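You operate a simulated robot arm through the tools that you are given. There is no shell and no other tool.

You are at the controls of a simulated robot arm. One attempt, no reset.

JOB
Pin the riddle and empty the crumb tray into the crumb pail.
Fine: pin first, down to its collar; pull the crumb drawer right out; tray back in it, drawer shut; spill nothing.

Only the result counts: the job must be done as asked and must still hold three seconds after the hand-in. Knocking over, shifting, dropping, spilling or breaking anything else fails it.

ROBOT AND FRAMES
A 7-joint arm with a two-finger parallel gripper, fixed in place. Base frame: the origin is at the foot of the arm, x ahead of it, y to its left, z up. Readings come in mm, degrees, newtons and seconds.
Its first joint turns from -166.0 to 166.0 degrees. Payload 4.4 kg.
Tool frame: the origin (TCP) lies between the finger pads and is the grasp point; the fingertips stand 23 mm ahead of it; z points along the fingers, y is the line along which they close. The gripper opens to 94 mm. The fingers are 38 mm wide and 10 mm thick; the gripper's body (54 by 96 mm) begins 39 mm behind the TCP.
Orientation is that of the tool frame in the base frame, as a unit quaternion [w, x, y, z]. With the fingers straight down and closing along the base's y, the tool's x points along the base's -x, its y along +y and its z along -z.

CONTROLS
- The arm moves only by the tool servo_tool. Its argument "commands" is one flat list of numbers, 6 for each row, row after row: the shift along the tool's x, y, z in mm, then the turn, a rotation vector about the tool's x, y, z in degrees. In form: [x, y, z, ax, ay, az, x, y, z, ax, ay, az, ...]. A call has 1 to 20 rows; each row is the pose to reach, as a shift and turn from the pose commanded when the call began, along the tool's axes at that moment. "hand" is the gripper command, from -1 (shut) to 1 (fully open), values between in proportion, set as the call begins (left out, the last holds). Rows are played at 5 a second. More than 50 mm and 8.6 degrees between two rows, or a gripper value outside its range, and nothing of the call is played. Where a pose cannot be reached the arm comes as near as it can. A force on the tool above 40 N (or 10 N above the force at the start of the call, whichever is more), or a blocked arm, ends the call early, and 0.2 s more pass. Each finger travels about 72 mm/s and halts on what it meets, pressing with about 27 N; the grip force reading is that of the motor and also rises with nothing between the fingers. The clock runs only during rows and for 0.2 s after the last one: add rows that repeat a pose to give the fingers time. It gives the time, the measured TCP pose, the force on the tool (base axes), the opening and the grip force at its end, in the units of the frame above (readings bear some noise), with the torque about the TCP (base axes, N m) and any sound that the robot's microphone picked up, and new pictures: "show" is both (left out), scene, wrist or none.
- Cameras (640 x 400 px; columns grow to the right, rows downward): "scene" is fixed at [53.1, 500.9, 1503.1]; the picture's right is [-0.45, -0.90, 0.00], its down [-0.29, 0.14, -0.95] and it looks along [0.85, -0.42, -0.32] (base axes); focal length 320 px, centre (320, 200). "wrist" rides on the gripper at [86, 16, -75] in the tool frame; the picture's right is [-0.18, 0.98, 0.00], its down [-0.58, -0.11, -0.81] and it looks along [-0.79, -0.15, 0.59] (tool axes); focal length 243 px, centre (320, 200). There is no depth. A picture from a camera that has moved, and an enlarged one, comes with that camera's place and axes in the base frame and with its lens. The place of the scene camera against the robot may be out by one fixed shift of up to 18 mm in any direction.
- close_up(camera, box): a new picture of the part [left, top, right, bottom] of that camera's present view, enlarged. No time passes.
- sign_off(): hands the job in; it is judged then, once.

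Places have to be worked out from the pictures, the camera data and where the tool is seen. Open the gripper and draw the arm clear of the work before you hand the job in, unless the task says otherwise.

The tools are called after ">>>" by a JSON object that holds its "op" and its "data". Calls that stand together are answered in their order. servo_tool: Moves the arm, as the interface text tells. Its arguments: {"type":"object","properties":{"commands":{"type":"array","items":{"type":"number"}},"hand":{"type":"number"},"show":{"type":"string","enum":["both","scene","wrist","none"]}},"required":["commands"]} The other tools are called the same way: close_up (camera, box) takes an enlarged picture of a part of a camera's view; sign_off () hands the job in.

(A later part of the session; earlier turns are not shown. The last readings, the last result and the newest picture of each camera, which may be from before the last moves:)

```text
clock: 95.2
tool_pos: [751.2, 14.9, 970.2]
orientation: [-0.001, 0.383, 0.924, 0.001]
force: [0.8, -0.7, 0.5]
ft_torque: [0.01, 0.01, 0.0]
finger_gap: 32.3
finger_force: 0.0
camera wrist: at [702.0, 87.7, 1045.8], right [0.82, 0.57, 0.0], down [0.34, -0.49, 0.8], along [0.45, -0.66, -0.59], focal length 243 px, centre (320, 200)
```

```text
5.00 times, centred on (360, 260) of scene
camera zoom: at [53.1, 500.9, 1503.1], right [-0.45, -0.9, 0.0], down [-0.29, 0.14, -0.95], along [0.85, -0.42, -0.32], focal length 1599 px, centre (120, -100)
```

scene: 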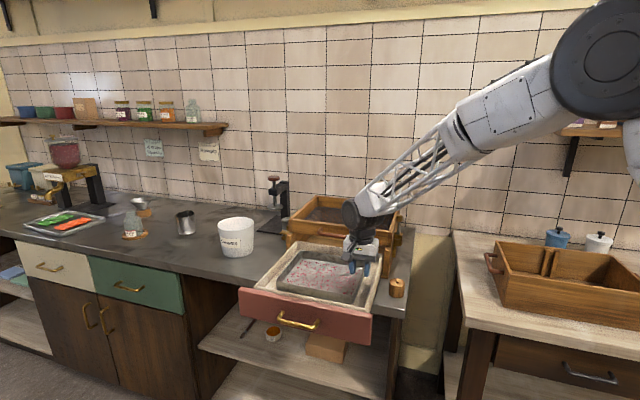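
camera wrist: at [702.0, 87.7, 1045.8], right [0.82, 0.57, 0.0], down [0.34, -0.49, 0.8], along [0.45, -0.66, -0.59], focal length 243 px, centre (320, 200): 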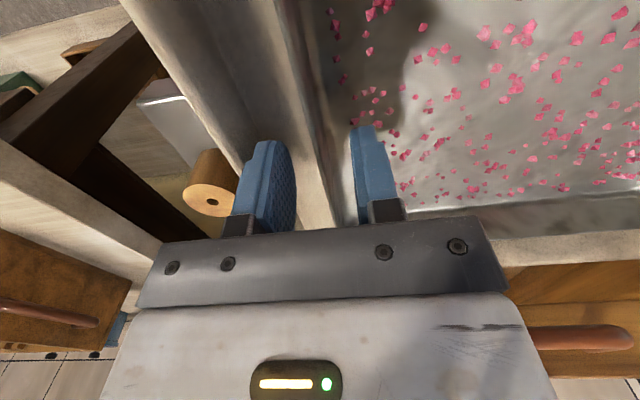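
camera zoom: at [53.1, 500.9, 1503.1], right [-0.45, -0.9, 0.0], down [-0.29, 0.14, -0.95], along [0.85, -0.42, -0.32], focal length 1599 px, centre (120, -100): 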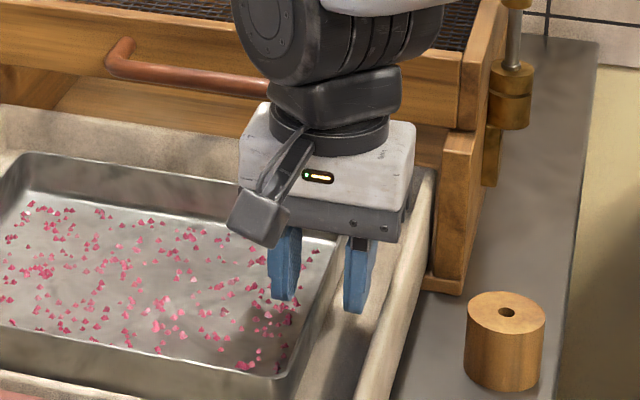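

The wall is centred between the pads within ~1 mm. I'll continue down slowly in small steps.

>>> {"op": "servo_tool", "data": {"commands": [0, 0, 3, 0, 0, 0, 0, 0, 6, 0, 0, 0, 0, 0, 8, 0, 0, 0, 0, 0, 9, 0, 0, 0, 0, 0, 9, 0, 0, 0], "show": "none"}}

>>> {"op": "close_up", "data": {"camera": "scene", "box": [310, 220, 410, 300]}}

>>> {"op": "close_up", "data": {"camera": "wrist", "box": [240, 80, 400, 220]}}

```text
clock: 96.4
tool_pos: [751.7, 15.4, 962.4]
orientation: [-0.002, 0.382, 0.924, 0.001]
force: [-0.6, 0.4, 0.4]
ft_torque: [-0.04, 0.01, 0.0]
finger_gap: 31.8
finger_force: 0.1
```

```text
5.00 times, centred on (360, 260) of scene
camera zoom: at [53.1, 500.9, 1503.1], right [-0.45, -0.9, 0.0], down [-0.29, 0.14, -0.95], along [0.85, -0.42, -0.32], focal length 1599 px, centre (120, -100)
```

zoom: 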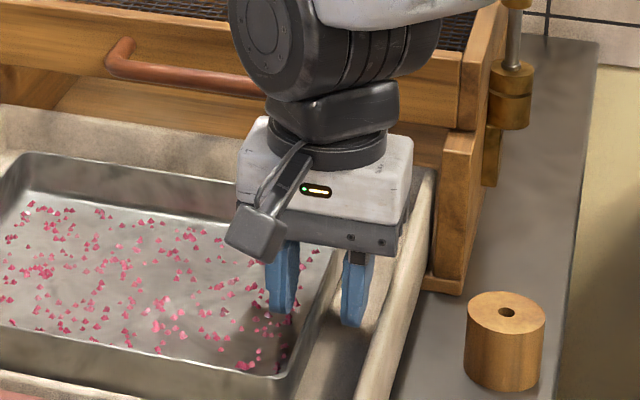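

```text
2.86 times, centred on (320, 150) of wrist
camera zoom: at [702.3, 88.6, 1036.8], right [0.82, 0.57, 0.0], down [0.34, -0.49, 0.8], along [0.46, -0.66, -0.59], focal length 693 px, centre (320, 343)
```

zoom: 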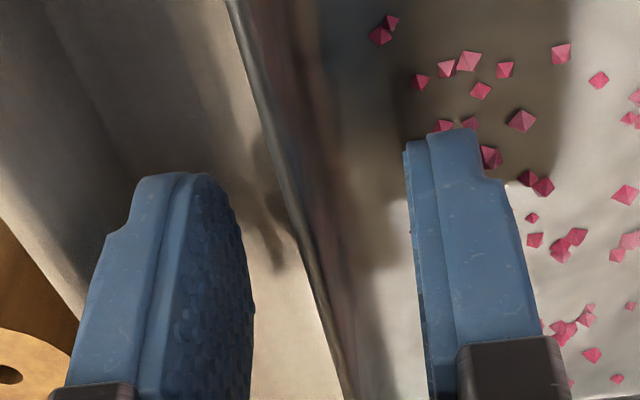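

Still no contact (tips ≈939). I'll inch down further 1 mm at a time.

>>> {"op": "servo_tool", "data": {"commands": [0, 0, 1, 0, 0, 0, 0, 0, 2, 0, 0, 0, 0, 0, 3, 0, 0, 0, 0, 0, 4, 0, 0, 0, 0, 0, 4, 0, 0, 0], "show": "none"}}

>>> {"op": "close_up", "data": {"camera": "wrist", "box": [240, 80, 400, 220]}}

```text
clock: 97.6
tool_pos: [752.4, 15.1, 957.9]
orientation: [-0.002, 0.383, 0.924, 0.001]
force: [0.2, -0.1, -0.1]
ft_torque: [0.0, 0.0, 0.04]
finger_gap: 32.2
finger_force: 0.0
```

```text
2.86 times, centred on (320, 150) of wrist
camera zoom: at [702.6, 88.3, 1032.8], right [0.82, 0.57, 0.0], down [0.34, -0.49, 0.8], along [0.46, -0.66, -0.59], focal length 693 px, centre (320, 343)
```

zoom: 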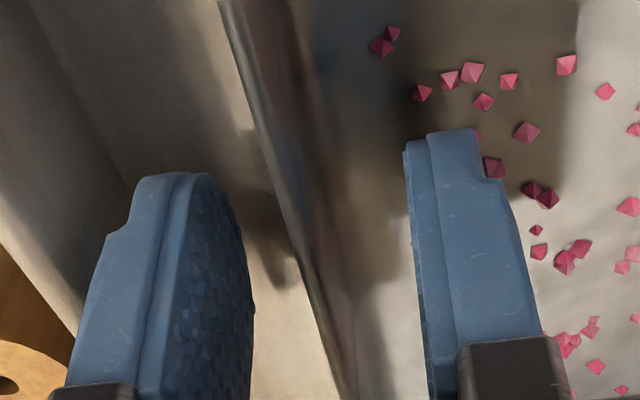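

No contact yet at tips ≈935. Continue another 4 mm in 1 mm steps.

>>> {"op": "servo_tool", "data": {"commands": [0, 0, 1, 0, 0, 0, 0, 0, 2, 0, 0, 0, 0, 0, 3, 0, 0, 0, 0, 0, 4, 0, 0, 0, 0, 0, 4, 0, 0, 0], "show": "none"}}

>>> {"op": "close_up", "data": {"camera": "wrist", "box": [240, 80, 400, 220]}}

>>> {"op": "close_up", "data": {"camera": "scene", "box": [330, 240, 390, 285]}}

```text
clock: 98.8
tool_pos: [752.2, 13.5, 952.4]
orientation: [-0.001, 0.382, 0.924, 0.0]
force: [-0.2, 1.5, -0.4]
ft_torque: [0.02, 0.02, 0.02]
finger_gap: 32.2
finger_force: 0.0
```

```text
2.86 times, centred on (320, 150) of wrist
camera zoom: at [702.1, 87.9, 1028.3], right [0.82, 0.57, 0.0], down [0.34, -0.49, 0.8], along [0.45, -0.66, -0.59], focal length 693 px, centre (320, 343)
```

zoom: 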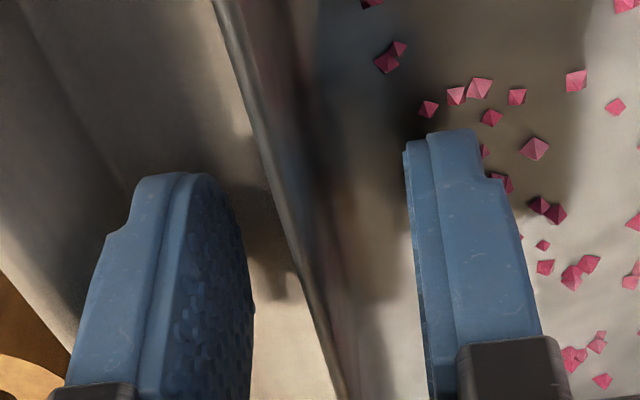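

```text
8.89 times, centred on (360, 262) of scene
camera zoom: at [53.1, 500.9, 1503.1], right [-0.45, -0.9, 0.0], down [-0.29, 0.14, -0.95], along [0.85, -0.42, -0.32], focal length 2842 px, centre (-36, -356)
```

zoom: 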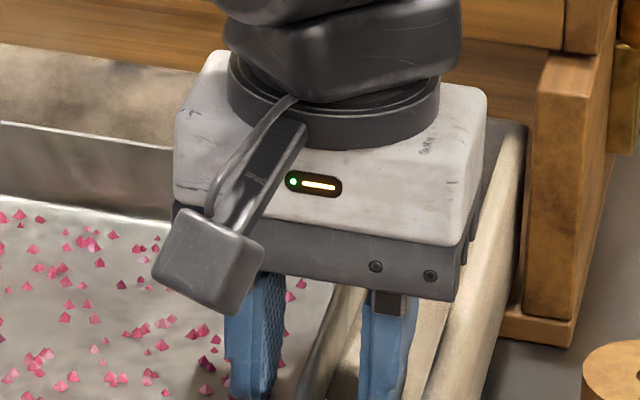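

Tips ≈929 and still free. Another 3 mm in 1 mm steps.

>>> {"op": "servo_tool", "data": {"commands": [0, 0, 1, 0, 0, 0, 0, 0, 2, 0, 0, 0, 0, 0, 3, 0, 0, 0, 0, 0, 3, 0, 0, 0], "show": "none"}}

>>> {"op": "close_up", "data": {"camera": "wrist", "box": [240, 80, 400, 220]}}

>>> {"op": "close_up", "data": {"camera": "scene", "box": [330, 250, 390, 295]}}

```text
clock: 99.8
tool_pos: [751.5, 15.2, 951.0]
orientation: [-0.001, 0.382, 0.924, 0.003]
force: [-0.3, -1.5, 3.6]
ft_torque: [-0.02, -0.09, -0.06]
finger_gap: 31.5
finger_force: 0.1
```

```text
2.86 times, centred on (320, 150) of wrist
camera zoom: at [702.4, 88.7, 1026.1], right [0.82, 0.57, 0.0], down [0.34, -0.49, 0.8], along [0.46, -0.66, -0.59], focal length 693 px, centre (320, 343)
```

zoom: 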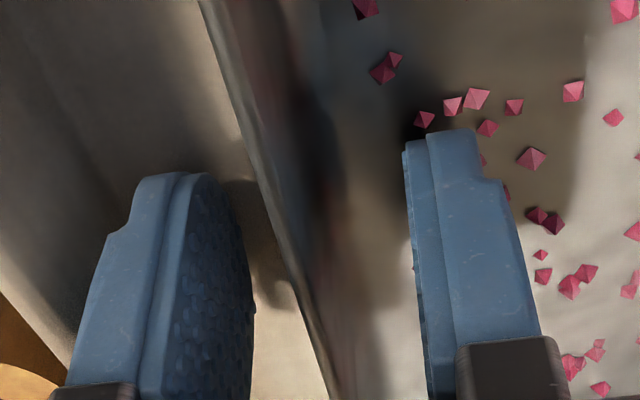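

```text
8.89 times, centred on (360, 272) of scene
camera zoom: at [53.1, 500.9, 1503.1], right [-0.45, -0.9, 0.0], down [-0.29, 0.14, -0.95], along [0.85, -0.42, -0.32], focal length 2842 px, centre (-36, -444)
```

zoom: 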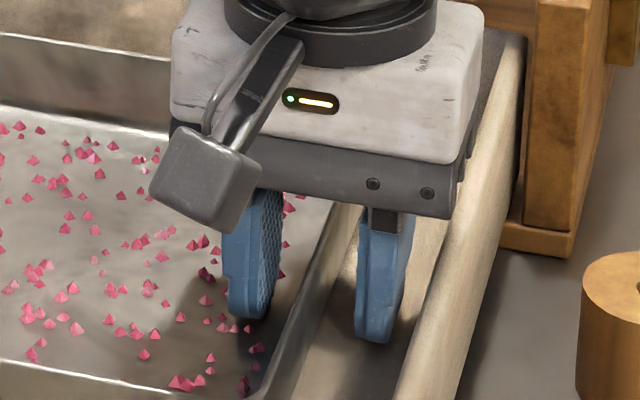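

A light 3.6 N contact: the tips are on the tray floor (z≈927). I'll lift 2 mm, centre on the wall (−1.5 mm), and close the gripper on it.

>>> {"op": "servo_tool", "data": {"commands": [0, -0.7, -1.2, 0, 0, 0, 0, -1.5, -2.3, 0, 0, 0, 0, -1.5, -2.3, 0, 0, 0], "show": "none"}}

>>> {"op": "servo_tool", "data": {"commands": [0, 0, 0, 0, 0, 0, 0, 0, 0, 0, 0, 0, 0, 0, 0, 0, 0, 0, 0, 0, 0, 0, 0, 0], "hand": -1, "show": "both"}}

>>> {"op": "close_up", "data": {"camera": "wrist", "box": [220, 60, 420, 220]}}

>>> {"op": "close_up", "data": {"camera": "scene", "box": [260, 220, 400, 320]}}

```text
clock: 100.6
tool_pos: [751.7, 14.0, 953.4]
orientation: [-0.002, 0.383, 0.924, 0.001]
force: [0.3, -0.4, 0.0]
ft_torque: [0.0, 0.03, -0.05]
finger_gap: 31.9
finger_force: 0.1
```

```text
clock: 101.6
tool_pos: [749.4, 14.2, 953.0]
orientation: [-0.002, 0.383, 0.924, 0.001]
force: [0.4, -0.4, 3.4]
ft_torque: [0.07, 0.13, 0.0]
finger_gap: 2.6
finger_force: 26.5
camera wrist: at [701.3, 87.6, 1027.9], right [0.82, 0.57, 0.0], down [0.34, -0.49, 0.8], along [0.46, -0.66, -0.59], focal length 243 px, centre (320, 200)
```

scene: 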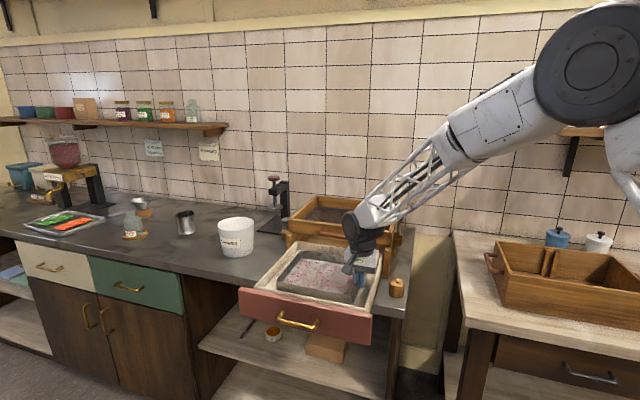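
wrist: 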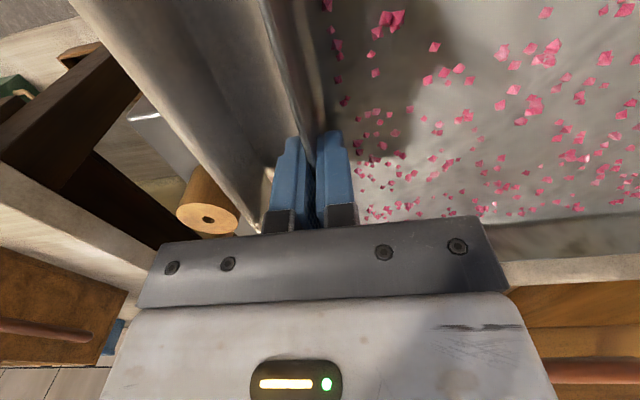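

```text
2.50 times, centred on (320, 140) of wrist
camera zoom: at [701.3, 87.6, 1027.9], right [0.82, 0.57, 0.0], down [0.34, -0.49, 0.8], along [0.46, -0.66, -0.59], focal length 606 px, centre (320, 350)
```

zoom: 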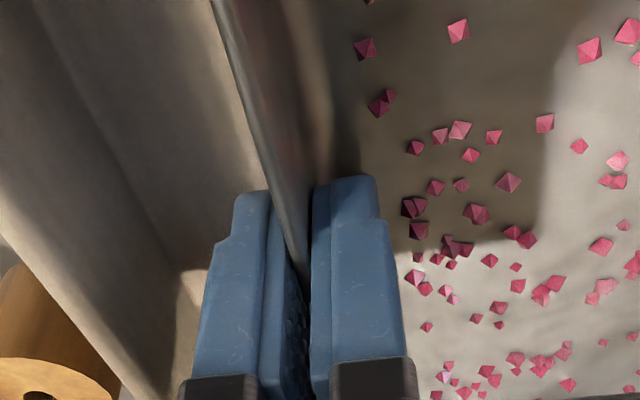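

```text
4.00 times, centred on (330, 270) of scene
camera zoom: at [53.1, 500.9, 1503.1], right [-0.45, -0.9, 0.0], down [-0.29, 0.14, -0.95], along [0.85, -0.42, -0.32], focal length 1279 px, centre (280, -80)
```

zoom: 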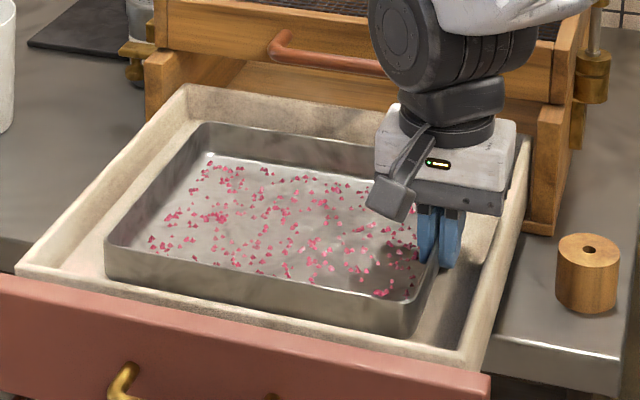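

The wall is gripped (gap 2.6 mm). I'll lift gently a few millimetres and check the load and whether the tray stays level.

>>> {"op": "servo_tool", "data": {"commands": [0, 0, -2, 0, 0, 0, 0, 0, -4, 0, 0, 0, 0, 0, -7, 0, 0, 0, 0, 0, -10, 0, 0, 0, 0, 0, -10, 0, 0, 0], "show": "both"}}

>>> {"op": "close_up", "data": {"camera": "scene", "box": [260, 220, 400, 320]}}

```text
clock: 102.8
tool_pos: [751.0, 13.3, 961.6]
orientation: [-0.002, 0.383, 0.924, 0.002]
force: [-0.3, -0.3, -1.3]
ft_torque: [-0.12, 0.14, 0.02]
finger_gap: 2.9
finger_force: 26.9
camera wrist: at [701.3, 87.2, 1037.6], right [0.82, 0.57, 0.0], down [0.34, -0.49, 0.8], along [0.46, -0.66, -0.59], focal length 243 px, centre (320, 200)
```

scene: 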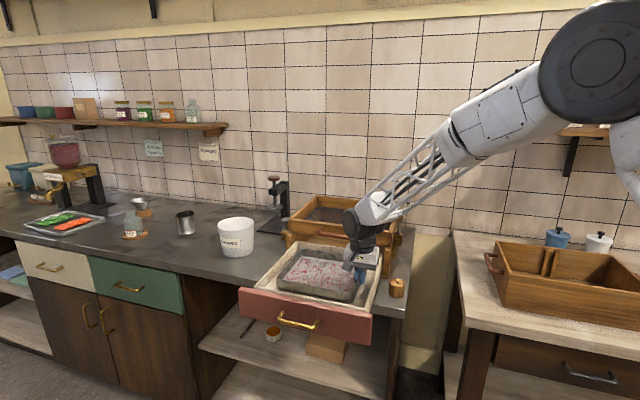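
wrist: 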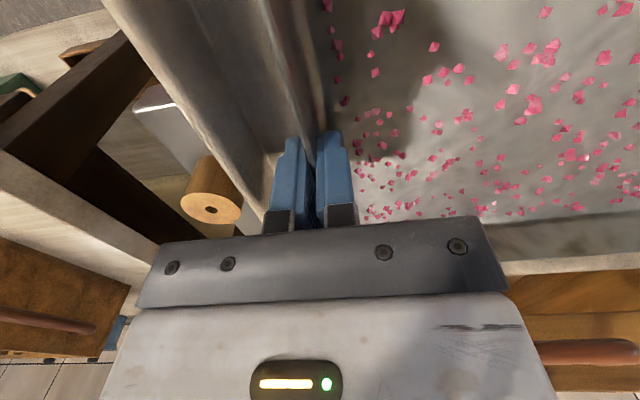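

```text
4.00 times, centred on (330, 270) of scene
camera zoom: at [53.1, 500.9, 1503.1], right [-0.45, -0.9, 0.0], down [-0.29, 0.14, -0.95], along [0.85, -0.42, -0.32], focal length 1279 px, centre (280, -80)
```

zoom: 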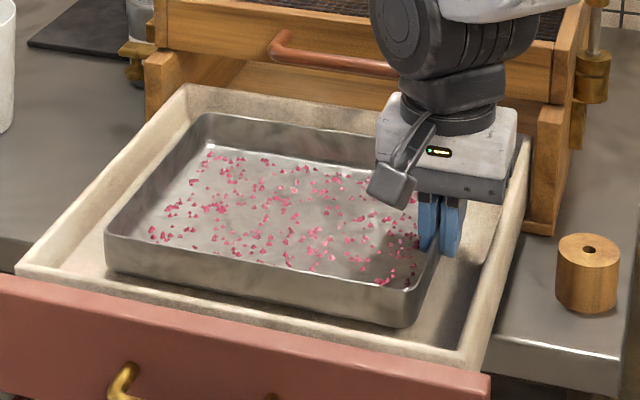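

The load is light (~1–2 N) and the tray is coming up nearly level. I'll keep lifting slowly to ~60 mm and check again.

>>> {"op": "servo_tool", "data": {"commands": [0, 0, -5, 0, 0, 0, 0, 0, -12, 0, 0, 0, 0, 0, -20, 0, 0, 0, 0, 0, -30, 0, 0, 0, 0, 0, -40, 0, 0, 0, 0, 0, -50, 0, 0, 0, 0, 0, -50, 0, 0, 0], "show": "both"}}

>>> {"op": "close_up", "data": {"camera": "scene", "box": [260, 200, 400, 310]}}

```text
clock: 104.4
tool_pos: [750.3, 15.0, 1011.1]
orientation: [-0.001, 0.382, 0.924, 0.001]
force: [0.1, 0.4, -1.2]
ft_torque: [-0.12, 0.17, -0.02]
finger_gap: 2.8
finger_force: 26.9
camera wrist: at [701.9, 87.8, 1087.0], right [0.82, 0.57, 0.0], down [0.34, -0.49, 0.8], along [0.45, -0.66, -0.59], focal length 243 px, centre (320, 200)
```

scene: 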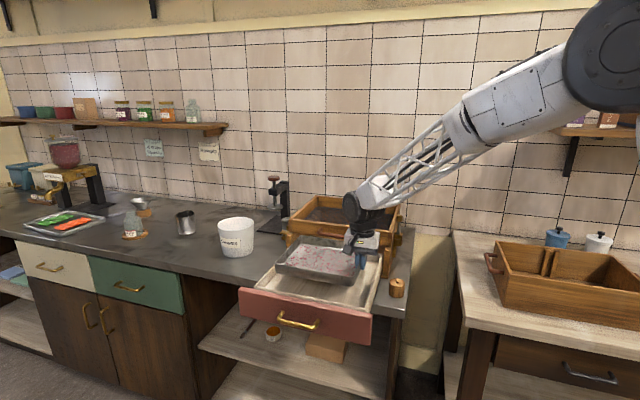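
wrist: 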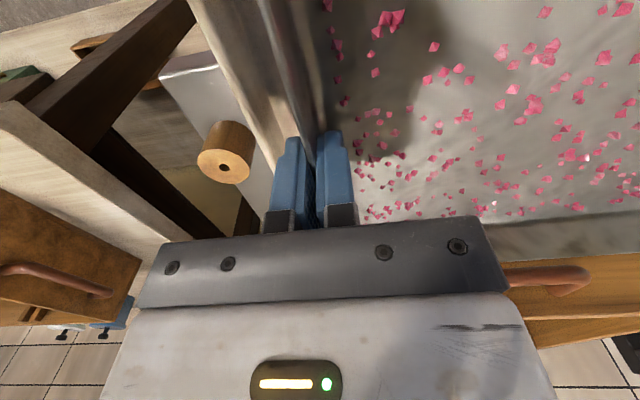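

```text
3.64 times, centred on (330, 255) of scene
camera zoom: at [53.1, 500.9, 1503.1], right [-0.45, -0.9, 0.0], down [-0.29, 0.14, -0.95], along [0.85, -0.42, -0.32], focal length 1163 px, centre (284, 0)
```

zoom: 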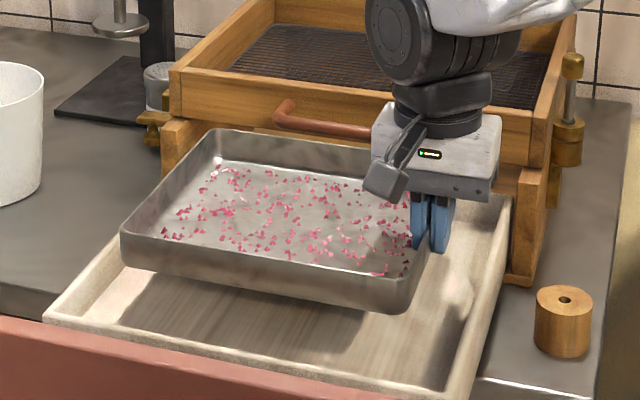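

The tray hangs level and weighs only ~1.3 N. I'll lift it straight up to z≈1200 smoothly.

>>> {"op": "servo_tool", "data": {"commands": [0, 0, -5, 0, 0, 0, 0, 0, -15, 0, 0, 0, 0, 0, -30, 0, 0, 0, 0, 0, -50, 0, 0, 0, 0, 0, -70, 0, 0, 0, 0, 0, -90, 0, 0, 0, 0, 0, -110, 0, 0, 0, 0, 0, -130, 0, 0, 0, 0, 0, -150, 0, 0, 0, 0, 0, -170, 0, 0, 0, 0, 0, -185, 0, 0, 0, 0, 0, -192, 0, 0, 0, 0, 0, -194, 0, 0, 0, 0, 0, -194, 0, 0, 0], "show": "both"}}

```text
clock: 107.4
tool_pos: [750.8, 13.6, 1206.9]
orientation: [-0.001, 0.382, 0.924, 0.001]
force: [-0.4, 0.7, -1.5]
ft_torque: [-0.13, 0.12, -0.01]
finger_gap: 2.8
finger_force: 27.2
camera wrist: at [702.0, 87.3, 1281.8], right [0.82, 0.57, 0.0], down [0.34, -0.49, 0.8], along [0.45, -0.66, -0.59], focal length 243 px, centre (320, 200)
```

scene: 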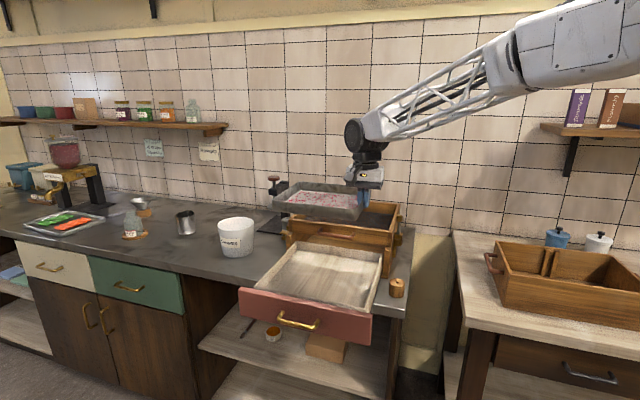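
wrist: 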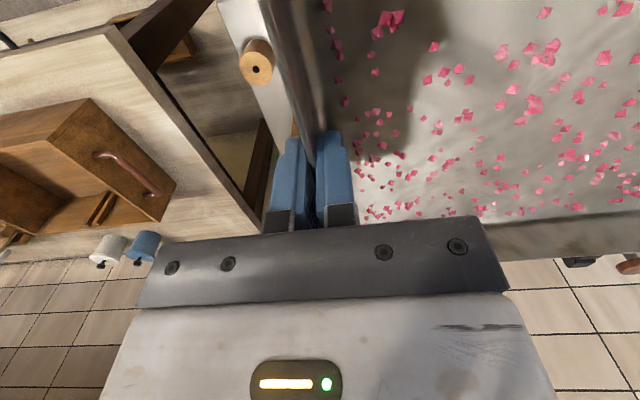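

Stable. I'll carry the tray smoothly to the staging point (1000,62,1251), adding the 30° yaw on the way.

>>> {"op": "servo_tool", "data": {"commands": [-2.8, 4.2, -0.9, 0, 0, -0.6, -9.9, 14.7, -3.1, 0, 0, -2.1, -19.9, 29.4, -6.2, 0, 0, -4.2, -31.3, 46.2, -9.7, 0, 0, -6.6, -42.6, 63, -13.2, 0, 0, -9, -54, 79.8, -16.7, 0, 0, -11.4, -65.4, 96.6, -20.2, 0, 0, -13.8, -76.7, 113.4, -23.8, 0, 0, -16.2, -88.1, 130.2, -27.3, 0, 0, -18.6, -99.5, 147, -30.8, 0, 0, -21, -110.8, 163.8, -34.3, 0, 0, -23.4, -122.2, 180.6, -37.8, 0, 0, -25.8, -132.2, 195.3, -40.9, 0, 0, -27.9, -139.3, 205.8, -43.1, 0, 0, -29.4, -142.1, 210, -44, 0, 0, -30, -142.1, 210, -44, 0, 0, -30], "show": "both"}}

>>> {"op": "close_up", "data": {"camera": "scene", "box": [200, 130, 360, 270]}}

```text
clock: 110.8
tool_pos: [999.4, 63.1, 1249.5]
orientation: [0.0, 0.131, 0.991, 0.0]
force: [0.4, -0.6, -2.1]
ft_torque: [-0.18, 0.08, -0.01]
finger_gap: 2.7
finger_force: 27.0
camera wrist: at [920.9, 101.1, 1324.8], right [0.43, 0.9, 0.0], down [0.54, -0.26, 0.8], along [0.73, -0.35, -0.59], focal length 243 px, centre (320, 200)
```

scene: 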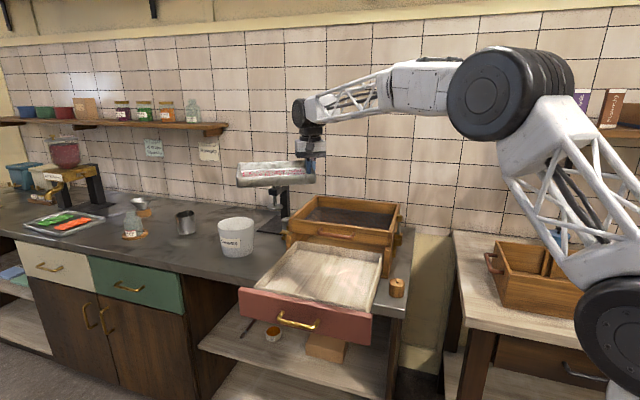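
wrist: 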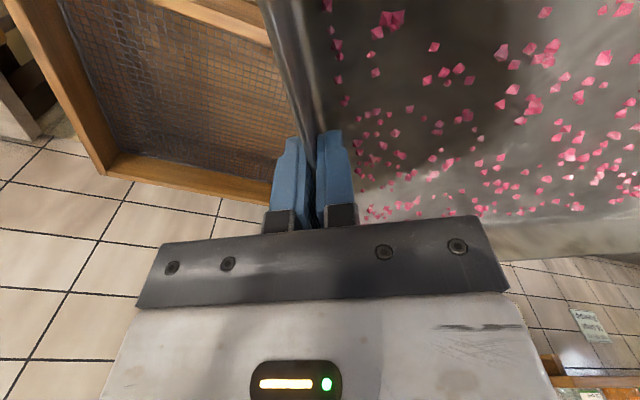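

```text
2.86 times, centred on (280, 200) of scene
camera zoom: at [53.1, 500.9, 1503.1], right [-0.45, -0.9, 0.0], down [-0.29, 0.14, -0.95], along [0.85, -0.42, -0.32], focal length 914 px, centre (434, 200)
```

zoom: 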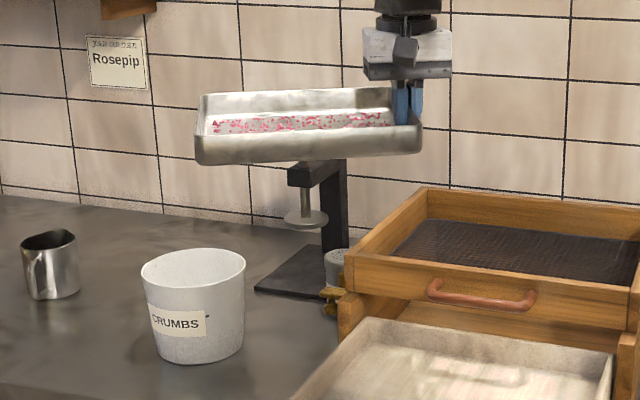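

Everything is stable and the crumbs lie flat. I'll carry the tray out so that corner C comes over the pail while tilting only 25°, well above the press stand and pail.

>>> {"op": "servo_tool", "data": {"commands": [-5.2, 1, 1.5, 0.35, -0.35, 0, -18.2, 3.6, 5.3, 1.24, -1.24, 0, -36.5, 7.1, 10.5, 2.48, -2.48, 0, -57.4, 11.2, 16.5, 3.89, -3.89, 0, -78.2, 15.3, 22.5, 5.3, -5.3, 0, -99.1, 19.3, 28.5, 6.72, -6.72, 0, -119.9, 23.4, 34.5, 8.13, -8.13, 0, -140.8, 27.5, 40.5, 9.55, -9.55, 0, -161.6, 31.6, 46.5, 10.96, -10.96, 0, -182.5, 35.6, 52.5, 12.38, -12.38, 0, -203.3, 39.7, 58.5, 13.79, -13.79, 0, -224.2, 43.8, 64.5, 15.2, -15.2, 0, -242.5, 47.3, 69.8, 16.44, -16.44, 0, -255.5, 49.9, 73.5, 17.33, -17.33, 0, -260.7, 50.9, 75, 17.68, -17.68, 0, -260.7, 50.9, 75, 17.68, -17.68, 0], "show": "both"}}

>>> {"op": "close_up", "data": {"camera": "scene", "box": [180, 130, 340, 270]}}

```text
clock: 114.2
tool_pos: [1264.4, 44.2, 1174.2]
orientation: [0.131, 0.126, 0.969, -0.17]
force: [0.0, 0.5, -1.7]
ft_torque: [-0.19, 0.07, 0.0]
finger_gap: 2.5
finger_force: 27.1
camera wrist: at [1173.9, 104.2, 1211.6], right [0.46, 0.86, -0.24], down [0.34, 0.08, 0.94], along [0.82, -0.51, -0.26], focal length 243 px, centre (320, 200)
```

scene: 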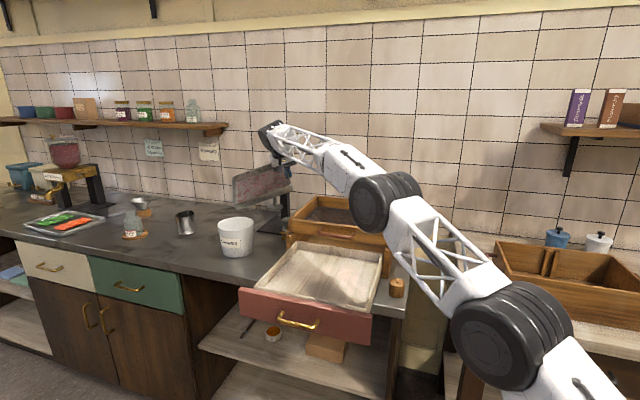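
wrist: 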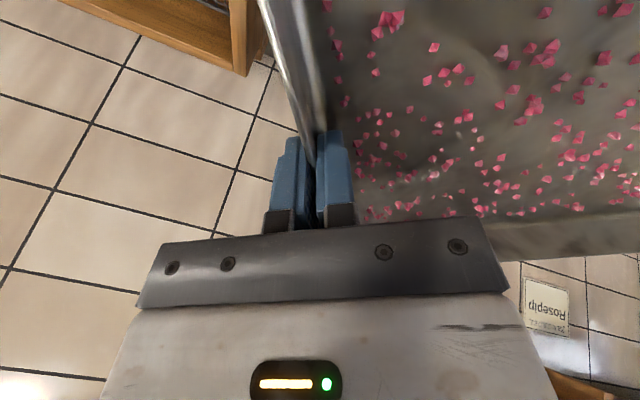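

```text
2.86 times, centred on (260, 200) of scene
camera zoom: at [53.1, 500.9, 1503.1], right [-0.45, -0.9, 0.0], down [-0.29, 0.14, -0.95], along [0.85, -0.42, -0.32], focal length 914 px, centre (491, 200)
```

zoom: 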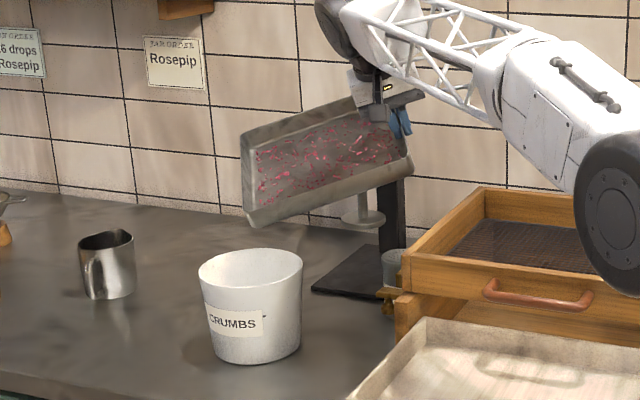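

The arm is exactly where planned, with the tray at 25° and corner C above the pail. I'll now tilt slowly from 25° to 60°, keeping corner C over the pail and lowering it gradually.

>>> {"op": "servo_tool", "data": {"commands": [0.57, 0.57, -2.54, 0.71, -0.71, 0, 1.5, 1.5, -6.35, 1.77, -1.77, 0, 2.94, 2.94, -11.41, 3.18, -3.18, 0, 4.58, 4.58, -16.46, 4.6, -4.6, 0, 6.43, 6.43, -21.46, 6.01, -6.01, 0, 8.48, 8.48, -26.42, 7.42, -7.42, 0, 10.73, 10.73, -31.34, 8.84, -8.84, 0, 13.18, 13.18, -36.19, 10.25, -10.25, 0, 15.83, 15.83, -40.96, 11.67, -11.67, 0, 18.68, 18.68, -45.65, 13.08, -13.08, 0, 21.73, 21.73, -50.26, 14.5, -14.5, 0, 24.97, 24.97, -54.75, 15.91, -15.91, 0, 28.4, 28.4, -59.14, 17.32, -17.32, 0, 32.01, 32.01, -63.4, 18.74, -18.74, 0, 35.81, 35.81, -67.5, 20.15, -20.15, 0, 39.79, 39.79, -71.5, 21.57, -21.57, 0, 43.95, 43.95, -75.4, 22.98, -22.98, 0, 47.18, 47.18, -78.2, 24.04, -24.04, 0, 49.38, 49.38, -80, 24.75, -24.75, 0, 49.38, 49.38, -80, 24.75, -24.75, 0], "show": "both"}}

>>> {"op": "close_up", "data": {"camera": "scene", "box": [180, 130, 340, 270]}}

```text
clock: 118.4
tool_pos: [1215.3, 127.9, 1217.3]
orientation: [0.303, 0.112, 0.86, -0.395]
force: [0.1, 0.4, -1.5]
ft_torque: [-0.1, 0.07, -0.02]
finger_gap: 2.7
finger_force: 26.9
camera wrist: at [1123.5, 191.4, 1193.0], right [0.57, 0.66, -0.49], down [0.06, 0.56, 0.83], along [0.82, -0.5, 0.28], focal length 243 px, centre (320, 200)
```

scene: 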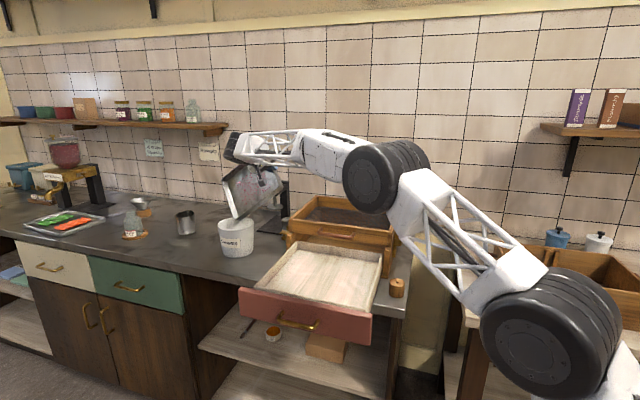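
wrist: 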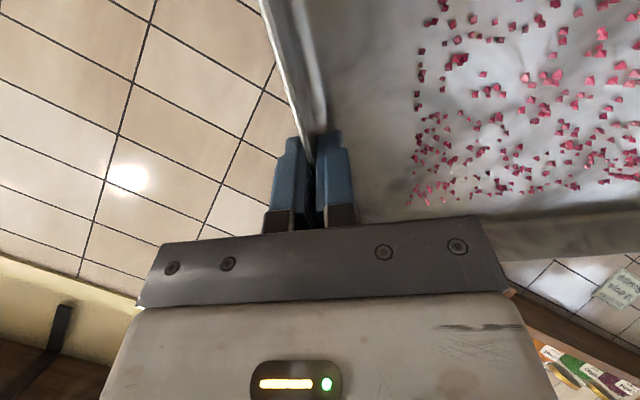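

```text
2.86 times, centred on (260, 200) of scene
camera zoom: at [53.1, 500.9, 1503.1], right [-0.45, -0.9, 0.0], down [-0.29, 0.14, -0.95], along [0.85, -0.42, -0.32], focal length 914 px, centre (491, 200)
```

zoom: 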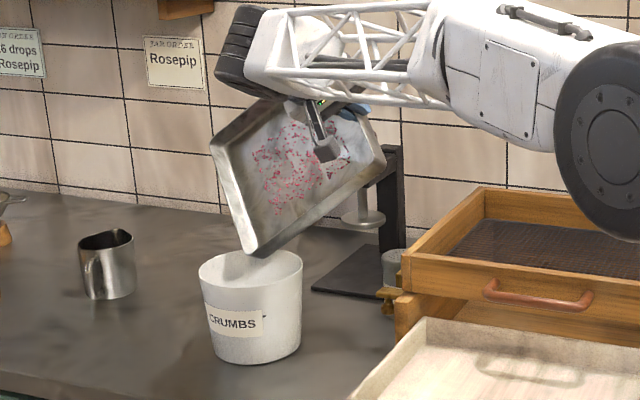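

The crumbs are starting to slide toward corner C, which sits right over the pail mouth. I'll hold for a couple of seconds to let them gather.

>>> {"op": "servo_tool", "data": {"commands": [0, 0, 0, 0, 0, 0, 0, 0, 0, 0, 0, 0, 0, 0, 0, 0, 0, 0, 0, 0, 0, 0, 0, 0, 0, 0, 0, 0, 0, 0, 0, 0, 0, 0, 0, 0, 0, 0, 0, 0, 0, 0, 0, 0, 0, 0, 0, 0, 0, 0, 0, 0, 0, 0, 0, 0, 0, 0, 0, 0], "show": "both"}}

>>> {"op": "close_up", "data": {"camera": "scene", "box": [180, 130, 340, 270]}}

```text
clock: 120.6
tool_pos: [1216.7, 128.3, 1218.4]
orientation: [0.305, 0.112, 0.859, -0.395]
force: [-0.3, 0.1, -1.9]
ft_torque: [-0.11, 0.08, 0.04]
finger_gap: 2.6
finger_force: 27.1
camera wrist: at [1123.6, 191.3, 1192.9], right [0.57, 0.66, -0.49], down [0.06, 0.56, 0.83], along [0.82, -0.5, 0.28], focal length 243 px, centre (320, 200)
```

scene: 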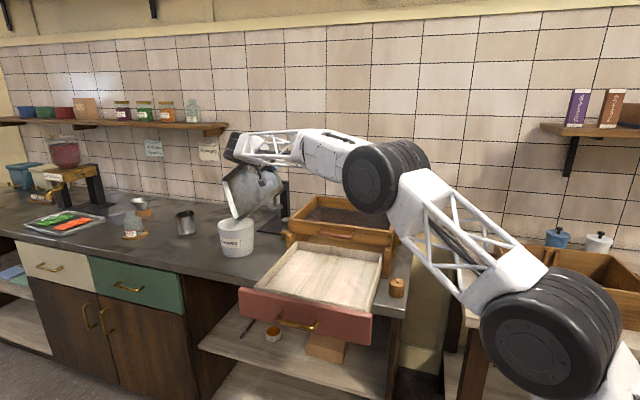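
wrist: 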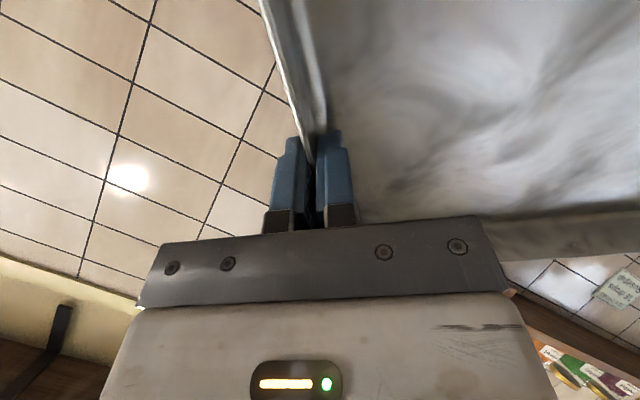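

```text
2.86 times, centred on (260, 200) of scene
camera zoom: at [53.1, 500.9, 1503.1], right [-0.45, -0.9, 0.0], down [-0.29, 0.14, -0.95], along [0.85, -0.42, -0.32], focal length 914 px, centre (491, 200)
```

zoom: 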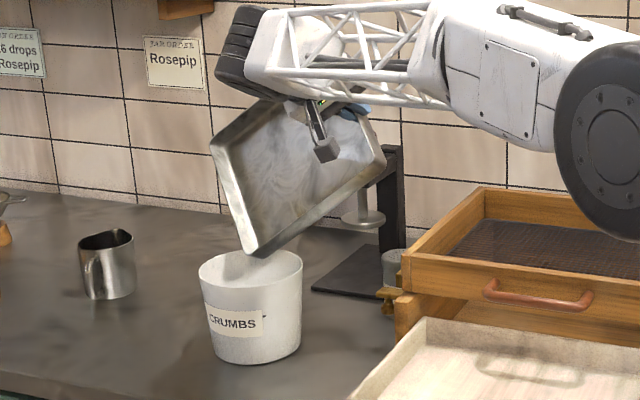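

The crumbs have left the tray floor. I'll zoom on the corner, the pail and the surrounding table to see where they went.

>>> {"op": "close_up", "data": {"camera": "scene", "box": [215, 195, 275, 265]}}

>>> {"op": "close_up", "data": {"camera": "scene", "box": [150, 200, 330, 310]}}

>>> {"op": "close_up", "data": {"camera": "wrist", "box": [300, 0, 640, 260]}}

```text
5.71 times, centred on (245, 230) of scene
camera zoom: at [53.1, 500.9, 1503.1], right [-0.45, -0.9, 0.0], down [-0.29, 0.14, -0.95], along [0.85, -0.42, -0.32], focal length 1827 px, centre (749, 29)
```

zoom: 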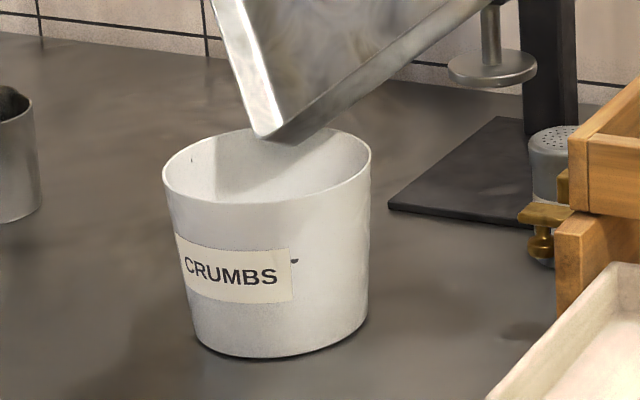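

```text
3.56 times, centred on (240, 255) of scene
camera zoom: at [53.1, 500.9, 1503.1], right [-0.45, -0.9, 0.0], down [-0.29, 0.14, -0.95], along [0.85, -0.42, -0.32], focal length 1137 px, centre (604, 4)
```

zoom: 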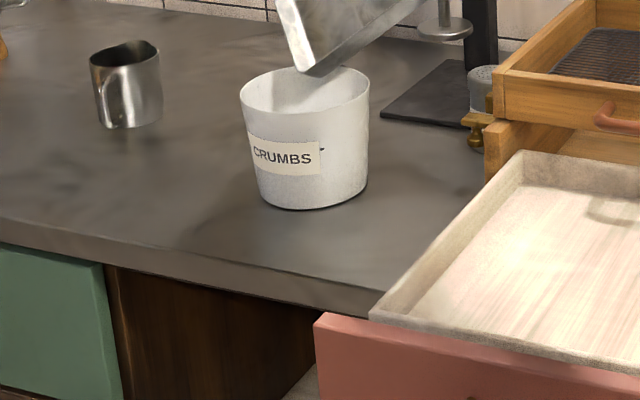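

```text
1.54 times, centred on (470, 130) of wrist
camera zoom: at [1123.6, 191.3, 1192.9], right [0.57, 0.66, -0.49], down [0.06, 0.56, 0.83], along [0.82, -0.5, 0.28], focal length 373 px, centre (89, 308)
```

zoom: 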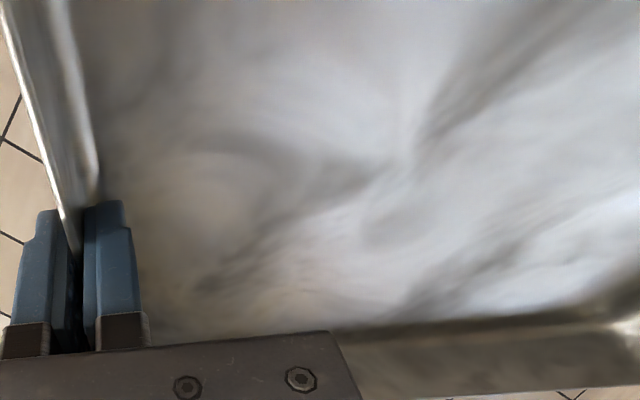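

No crumbs on the table; they are gathered down in corner C (hidden behind its wall) or already dropping into the pail. I'll continue the slow roll to 105° with C held over the pail.

>>> {"op": "servo_tool", "data": {"commands": [1.08, 1.08, -7.54, 1.41, -1.41, 0, 2.72, 2.72, -16.95, 3.18, -3.18, 0, 4.69, 4.69, -26.33, 4.95, -4.95, 0, 6.97, 6.97, -35.65, 6.72, -6.72, 0, 9.57, 9.57, -44.89, 8.49, -8.49, 0, 12.49, 12.49, -54.04, 10.25, -10.25, 0, 15.71, 15.71, -63.08, 12.02, -12.02, 0, 19.25, 19.25, -71.98, 13.79, -13.79, 0, 23.08, 23.08, -80.73, 15.56, -15.56, 0, 27.22, 27.22, -89.31, 17.32, -17.32, 0, 31.65, 31.65, -97.7, 19.09, -19.09, 0, 36.36, 36.36, -105.9, 20.86, -20.86, 0, 40.38, 40.38, -114.7, 22.63, -22.63, 0, 44.41, 44.41, -123.4, 24.4, -24.4, 0, 48.73, 48.73, -131.8, 26.16, -26.16, 0, 53.29, 53.29, -140, 27.93, -27.93, 0, 58.1, 58.1, -147.9, 29.7, -29.7, 0, 62.13, 62.13, -154, 31.11, -31.11, 0, 64.19, 64.19, -157, 31.82, -31.82, 0, 64.19, 64.19, -157, 31.82, -31.82, 0], "show": "both"}}

>>> {"op": "close_up", "data": {"camera": "scene", "box": [180, 160, 320, 280]}}

```text
clock: 124.8
tool_pos: [1126.8, 284.1, 1218.1]
orientation: [-0.482, -0.08, -0.604, 0.63]
force: [-0.9, 0.5, -1.6]
ft_torque: [0.0, 0.16, 0.02]
finger_gap: 2.7
finger_force: 27.0
camera wrist: at [1056.3, 306.6, 1129.2], right [0.79, 0.29, -0.55], down [-0.16, 0.95, 0.27], along [0.59, -0.12, 0.79], focal length 243 px, centre (320, 200)
```

scene: 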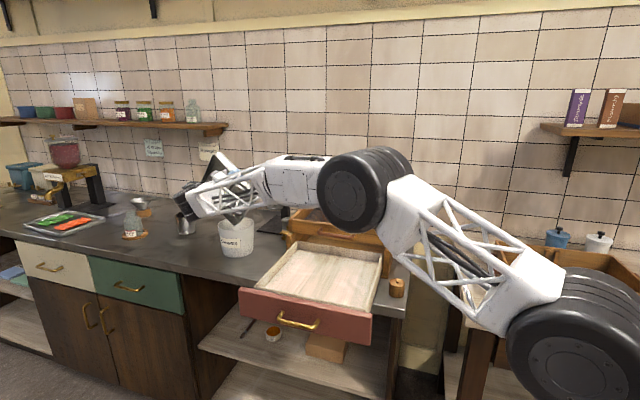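
wrist: 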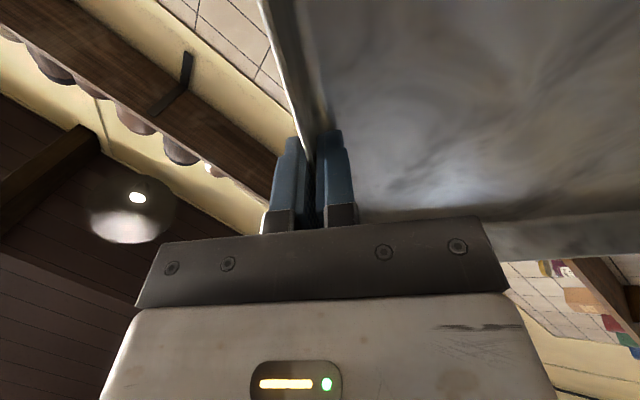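

```text
3.33 times, centred on (250, 220) of scene
camera zoom: at [53.1, 500.9, 1503.1], right [-0.45, -0.9, 0.0], down [-0.29, 0.14, -0.95], along [0.85, -0.42, -0.32], focal length 1066 px, centre (553, 133)
```

zoom: 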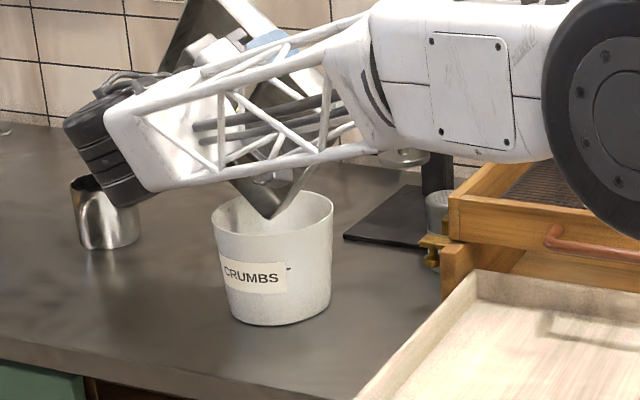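

Corner C is inside the pail mouth. I'll continue to 135° and hold so everything falls out.

>>> {"op": "servo_tool", "data": {"commands": [0.1, 0.1, -8.34, 1.41, -1.41, 0, 0.64, 0.64, -20.83, 3.54, -3.54, 0, 1.64, 1.64, -33.26, 5.66, -5.66, 0, 3.1, 3.1, -45.6, 7.78, -7.78, 0, 5.02, 5.02, -57.82, 9.9, -9.9, 0, 7.38, 7.38, -69.88, 12.02, -12.02, 0, 10.19, 10.19, -81.74, 14.14, -14.14, 0, 13.43, 13.43, -93.38, 16.26, -16.26, 0, 17.1, 17.1, -104.8, 18.38, -18.38, 0, 19.78, 19.78, -112.2, 19.8, -19.8, 0, 22.64, 22.64, -119.5, 21.21, -21.21, 0, 22.64, 22.64, -119.5, 21.21, -21.21, 0, 22.64, 22.64, -119.5, 21.21, -21.21, 0, 22.64, 22.64, -119.5, 21.21, -21.21, 0, 22.64, 22.64, -119.5, 21.21, -21.21, 0, 22.64, 22.64, -119.5, 21.21, -21.21, 0, 22.64, 22.64, -119.5, 21.21, -21.21, 0, 22.64, 22.64, -119.5, 21.21, -21.21, 0], "show": "both"}}

>>> {"op": "close_up", "data": {"camera": "scene", "box": [180, 160, 320, 280]}}

>>> {"op": "close_up", "data": {"camera": "wrist", "box": [300, 0, 640, 260]}}

```text
clock: 128.6
tool_pos: [1072.1, 378.2, 1158.3]
orientation: [-0.562, -0.051, -0.381, 0.732]
force: [0.6, 0.2, -2.4]
ft_torque: [0.04, 0.17, 0.02]
finger_gap: 3.0
finger_force: 27.9
camera wrist: at [1028.7, 355.2, 1053.8], right [0.91, 0.07, -0.4], down [-0.17, 0.96, -0.22], along [0.37, 0.27, 0.89], focal length 243 px, centre (320, 200)
```

scene: 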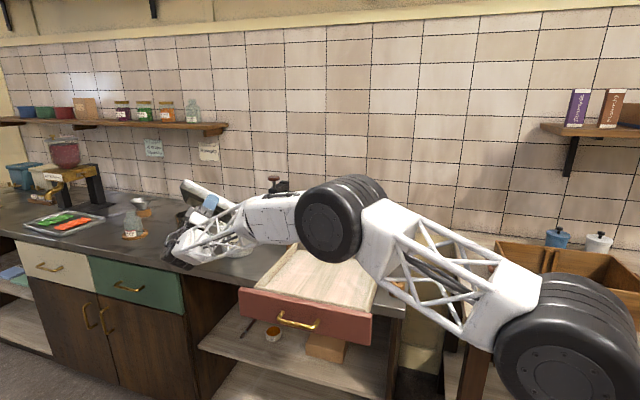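
wrist: 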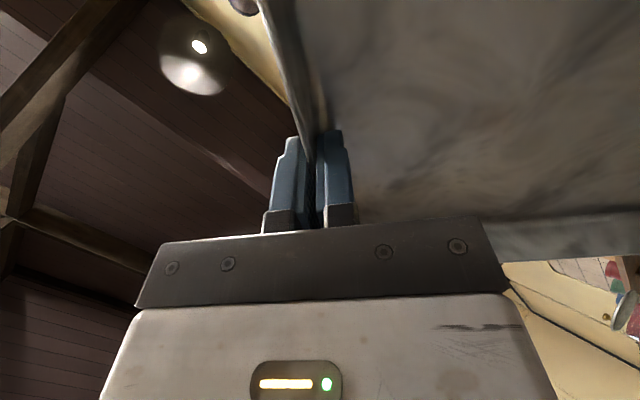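

```text
3.33 times, centred on (250, 220) of scene
camera zoom: at [53.1, 500.9, 1503.1], right [-0.45, -0.9, 0.0], down [-0.29, 0.14, -0.95], along [0.85, -0.42, -0.32], focal length 1066 px, centre (553, 133)
```

zoom: 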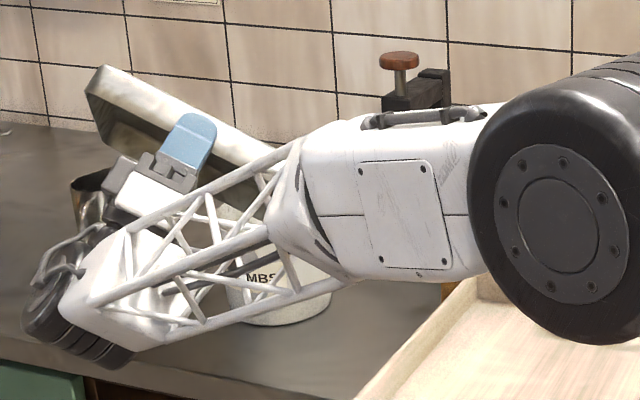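

```text
1.54 times, centred on (470, 130) of wrist
camera zoom: at [1028.7, 355.2, 1053.8], right [0.91, 0.07, -0.4], down [-0.17, 0.96, -0.22], along [0.37, 0.27, 0.89], focal length 373 px, centre (89, 308)
```

zoom: 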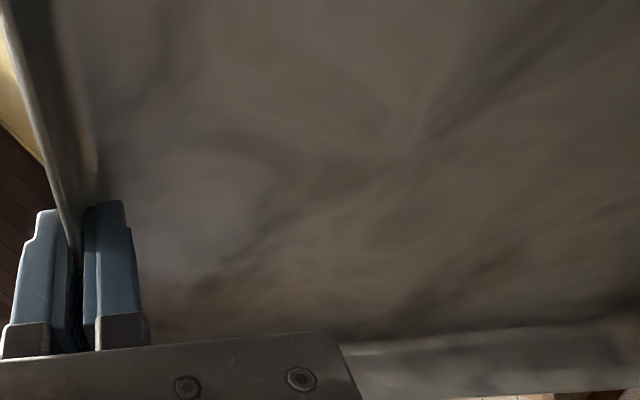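

The tray is well past vertical. I'll give it a small jiggle over the pail to dislodge anything, then hold.

>>> {"op": "servo_tool", "data": {"commands": [0, 0, 4, 0, 0, 0, 0, 0, 0, 0, 0, 0, 0, 0, 4, 0, 0, 0, 0, 0, 0, 0, 0, 0, 0, 0, 4, 0, 0, 0, 0, 0, 0, 0, 0, 0, 0, 0, 0, 0, 0, 0, 0, 0, 0, 0, 0, 0, 0, 0, 0, 0, 0, 0], "show": "none"}}

```text
clock: 130.6
tool_pos: [1071.0, 377.4, 1158.2]
orientation: [-0.562, -0.05, -0.381, 0.732]
force: [-0.6, 0.3, -1.8]
ft_torque: [0.06, 0.19, 0.03]
finger_gap: 2.5
finger_force: 27.0
```

Now I'll retrace the arc back from 135° to 60°, raising the corner gradually out of the pail.

>>> {"op": "servo_tool", "data": {"commands": [-0.76, -0.76, 17.22, -2.65, 2.65, 0, -0.8, -0.8, 34.38, -5.3, 5.3, 0, -0.13, -0.13, 51.4, -7.95, 7.95, 0, 1.26, 1.26, 68.22, -10.61, 10.61, 0, 3.34, 3.34, 84.77, -13.26, 13.26, 0, 6.11, 6.11, 101, -15.91, 15.91, 0, 9.55, 9.55, 116.8, -18.56, 18.56, 0, 13.64, 13.64, 132.2, -21.21, 21.21, 0, 18.36, 18.36, 147.1, -23.87, 23.87, 0, 23.67, 23.67, 161.4, -26.52, 26.52, 0, 29.56, 29.56, 175.1, -29.17, 29.17, 0, 36, 36, 188.1, -31.82, 31.82, 0, 42.94, 42.94, 200.4, -34.47, 34.47, 0, 50.37, 50.37, 211.9, -37.12, 37.12, 0, 58.23, 58.23, 222.6, -39.78, 39.78, 0, 66.5, 66.5, 232.4, -42.43, 42.43, 0, 75.1, 75.1, 241.4, -45.08, 45.08, 0, 84.07, 84.07, 249.4, -47.73, 47.73, 0, 93.27, 93.27, 256.5, -50.38, 50.38, 0, 102.7, 102.7, 262.7, -53.03, 53.03, 0], "show": "both"}}

>>> {"op": "close_up", "data": {"camera": "scene", "box": [180, 150, 320, 280]}}

>>> {"op": "close_up", "data": {"camera": "scene", "box": [205, 205, 275, 265]}}

```text
clock: 134.8
tool_pos: [1216.6, 127.1, 1240.0]
orientation: [0.304, 0.113, 0.86, -0.394]
force: [0.3, -0.2, -1.3]
ft_torque: [-0.08, 0.06, 0.0]
finger_gap: 2.7
finger_force: 27.1
camera wrist: at [1123.0, 189.9, 1215.3], right [0.57, 0.66, -0.49], down [0.06, 0.56, 0.83], along [0.82, -0.5, 0.28], focal length 243 px, centre (320, 200)
```

scene: 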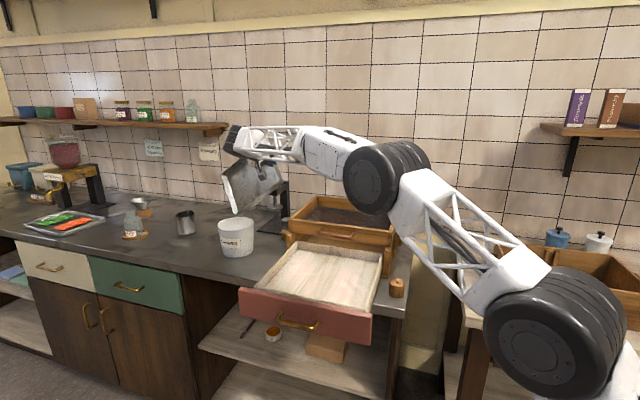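
wrist: 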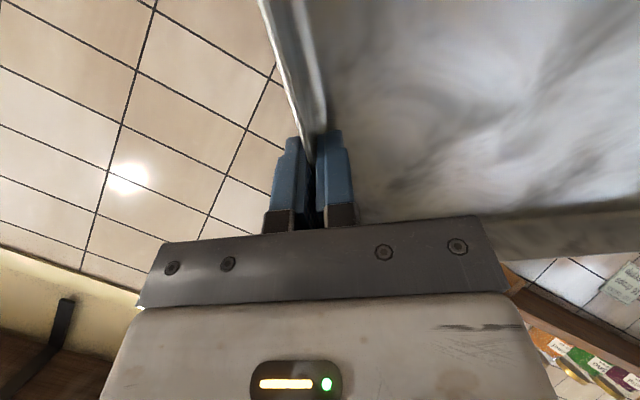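

```text
3.08 times, centred on (250, 215) of scene
camera zoom: at [53.1, 500.9, 1503.1], right [-0.45, -0.9, 0.0], down [-0.29, 0.14, -0.95], along [0.85, -0.42, -0.32], focal length 984 px, centre (535, 154)
```

zoom: 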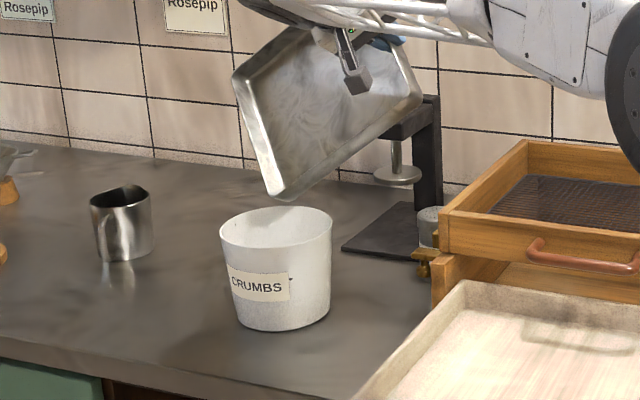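

```text
6.67 times, centred on (240, 235) of scene
camera zoom: at [53.1, 500.9, 1503.1], right [-0.45, -0.9, 0.0], down [-0.29, 0.14, -0.95], along [0.85, -0.42, -0.32], focal length 2132 px, centre (853, -33)
```

zoom: 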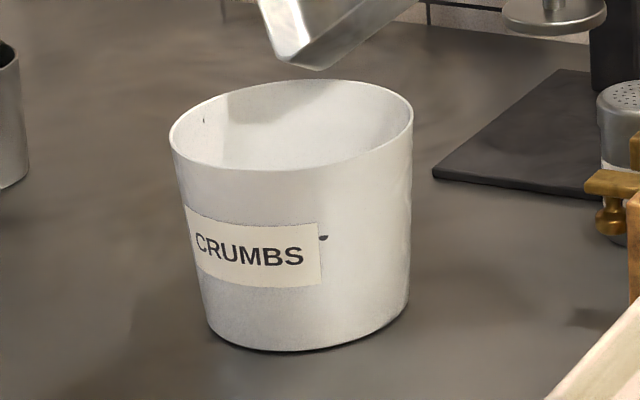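

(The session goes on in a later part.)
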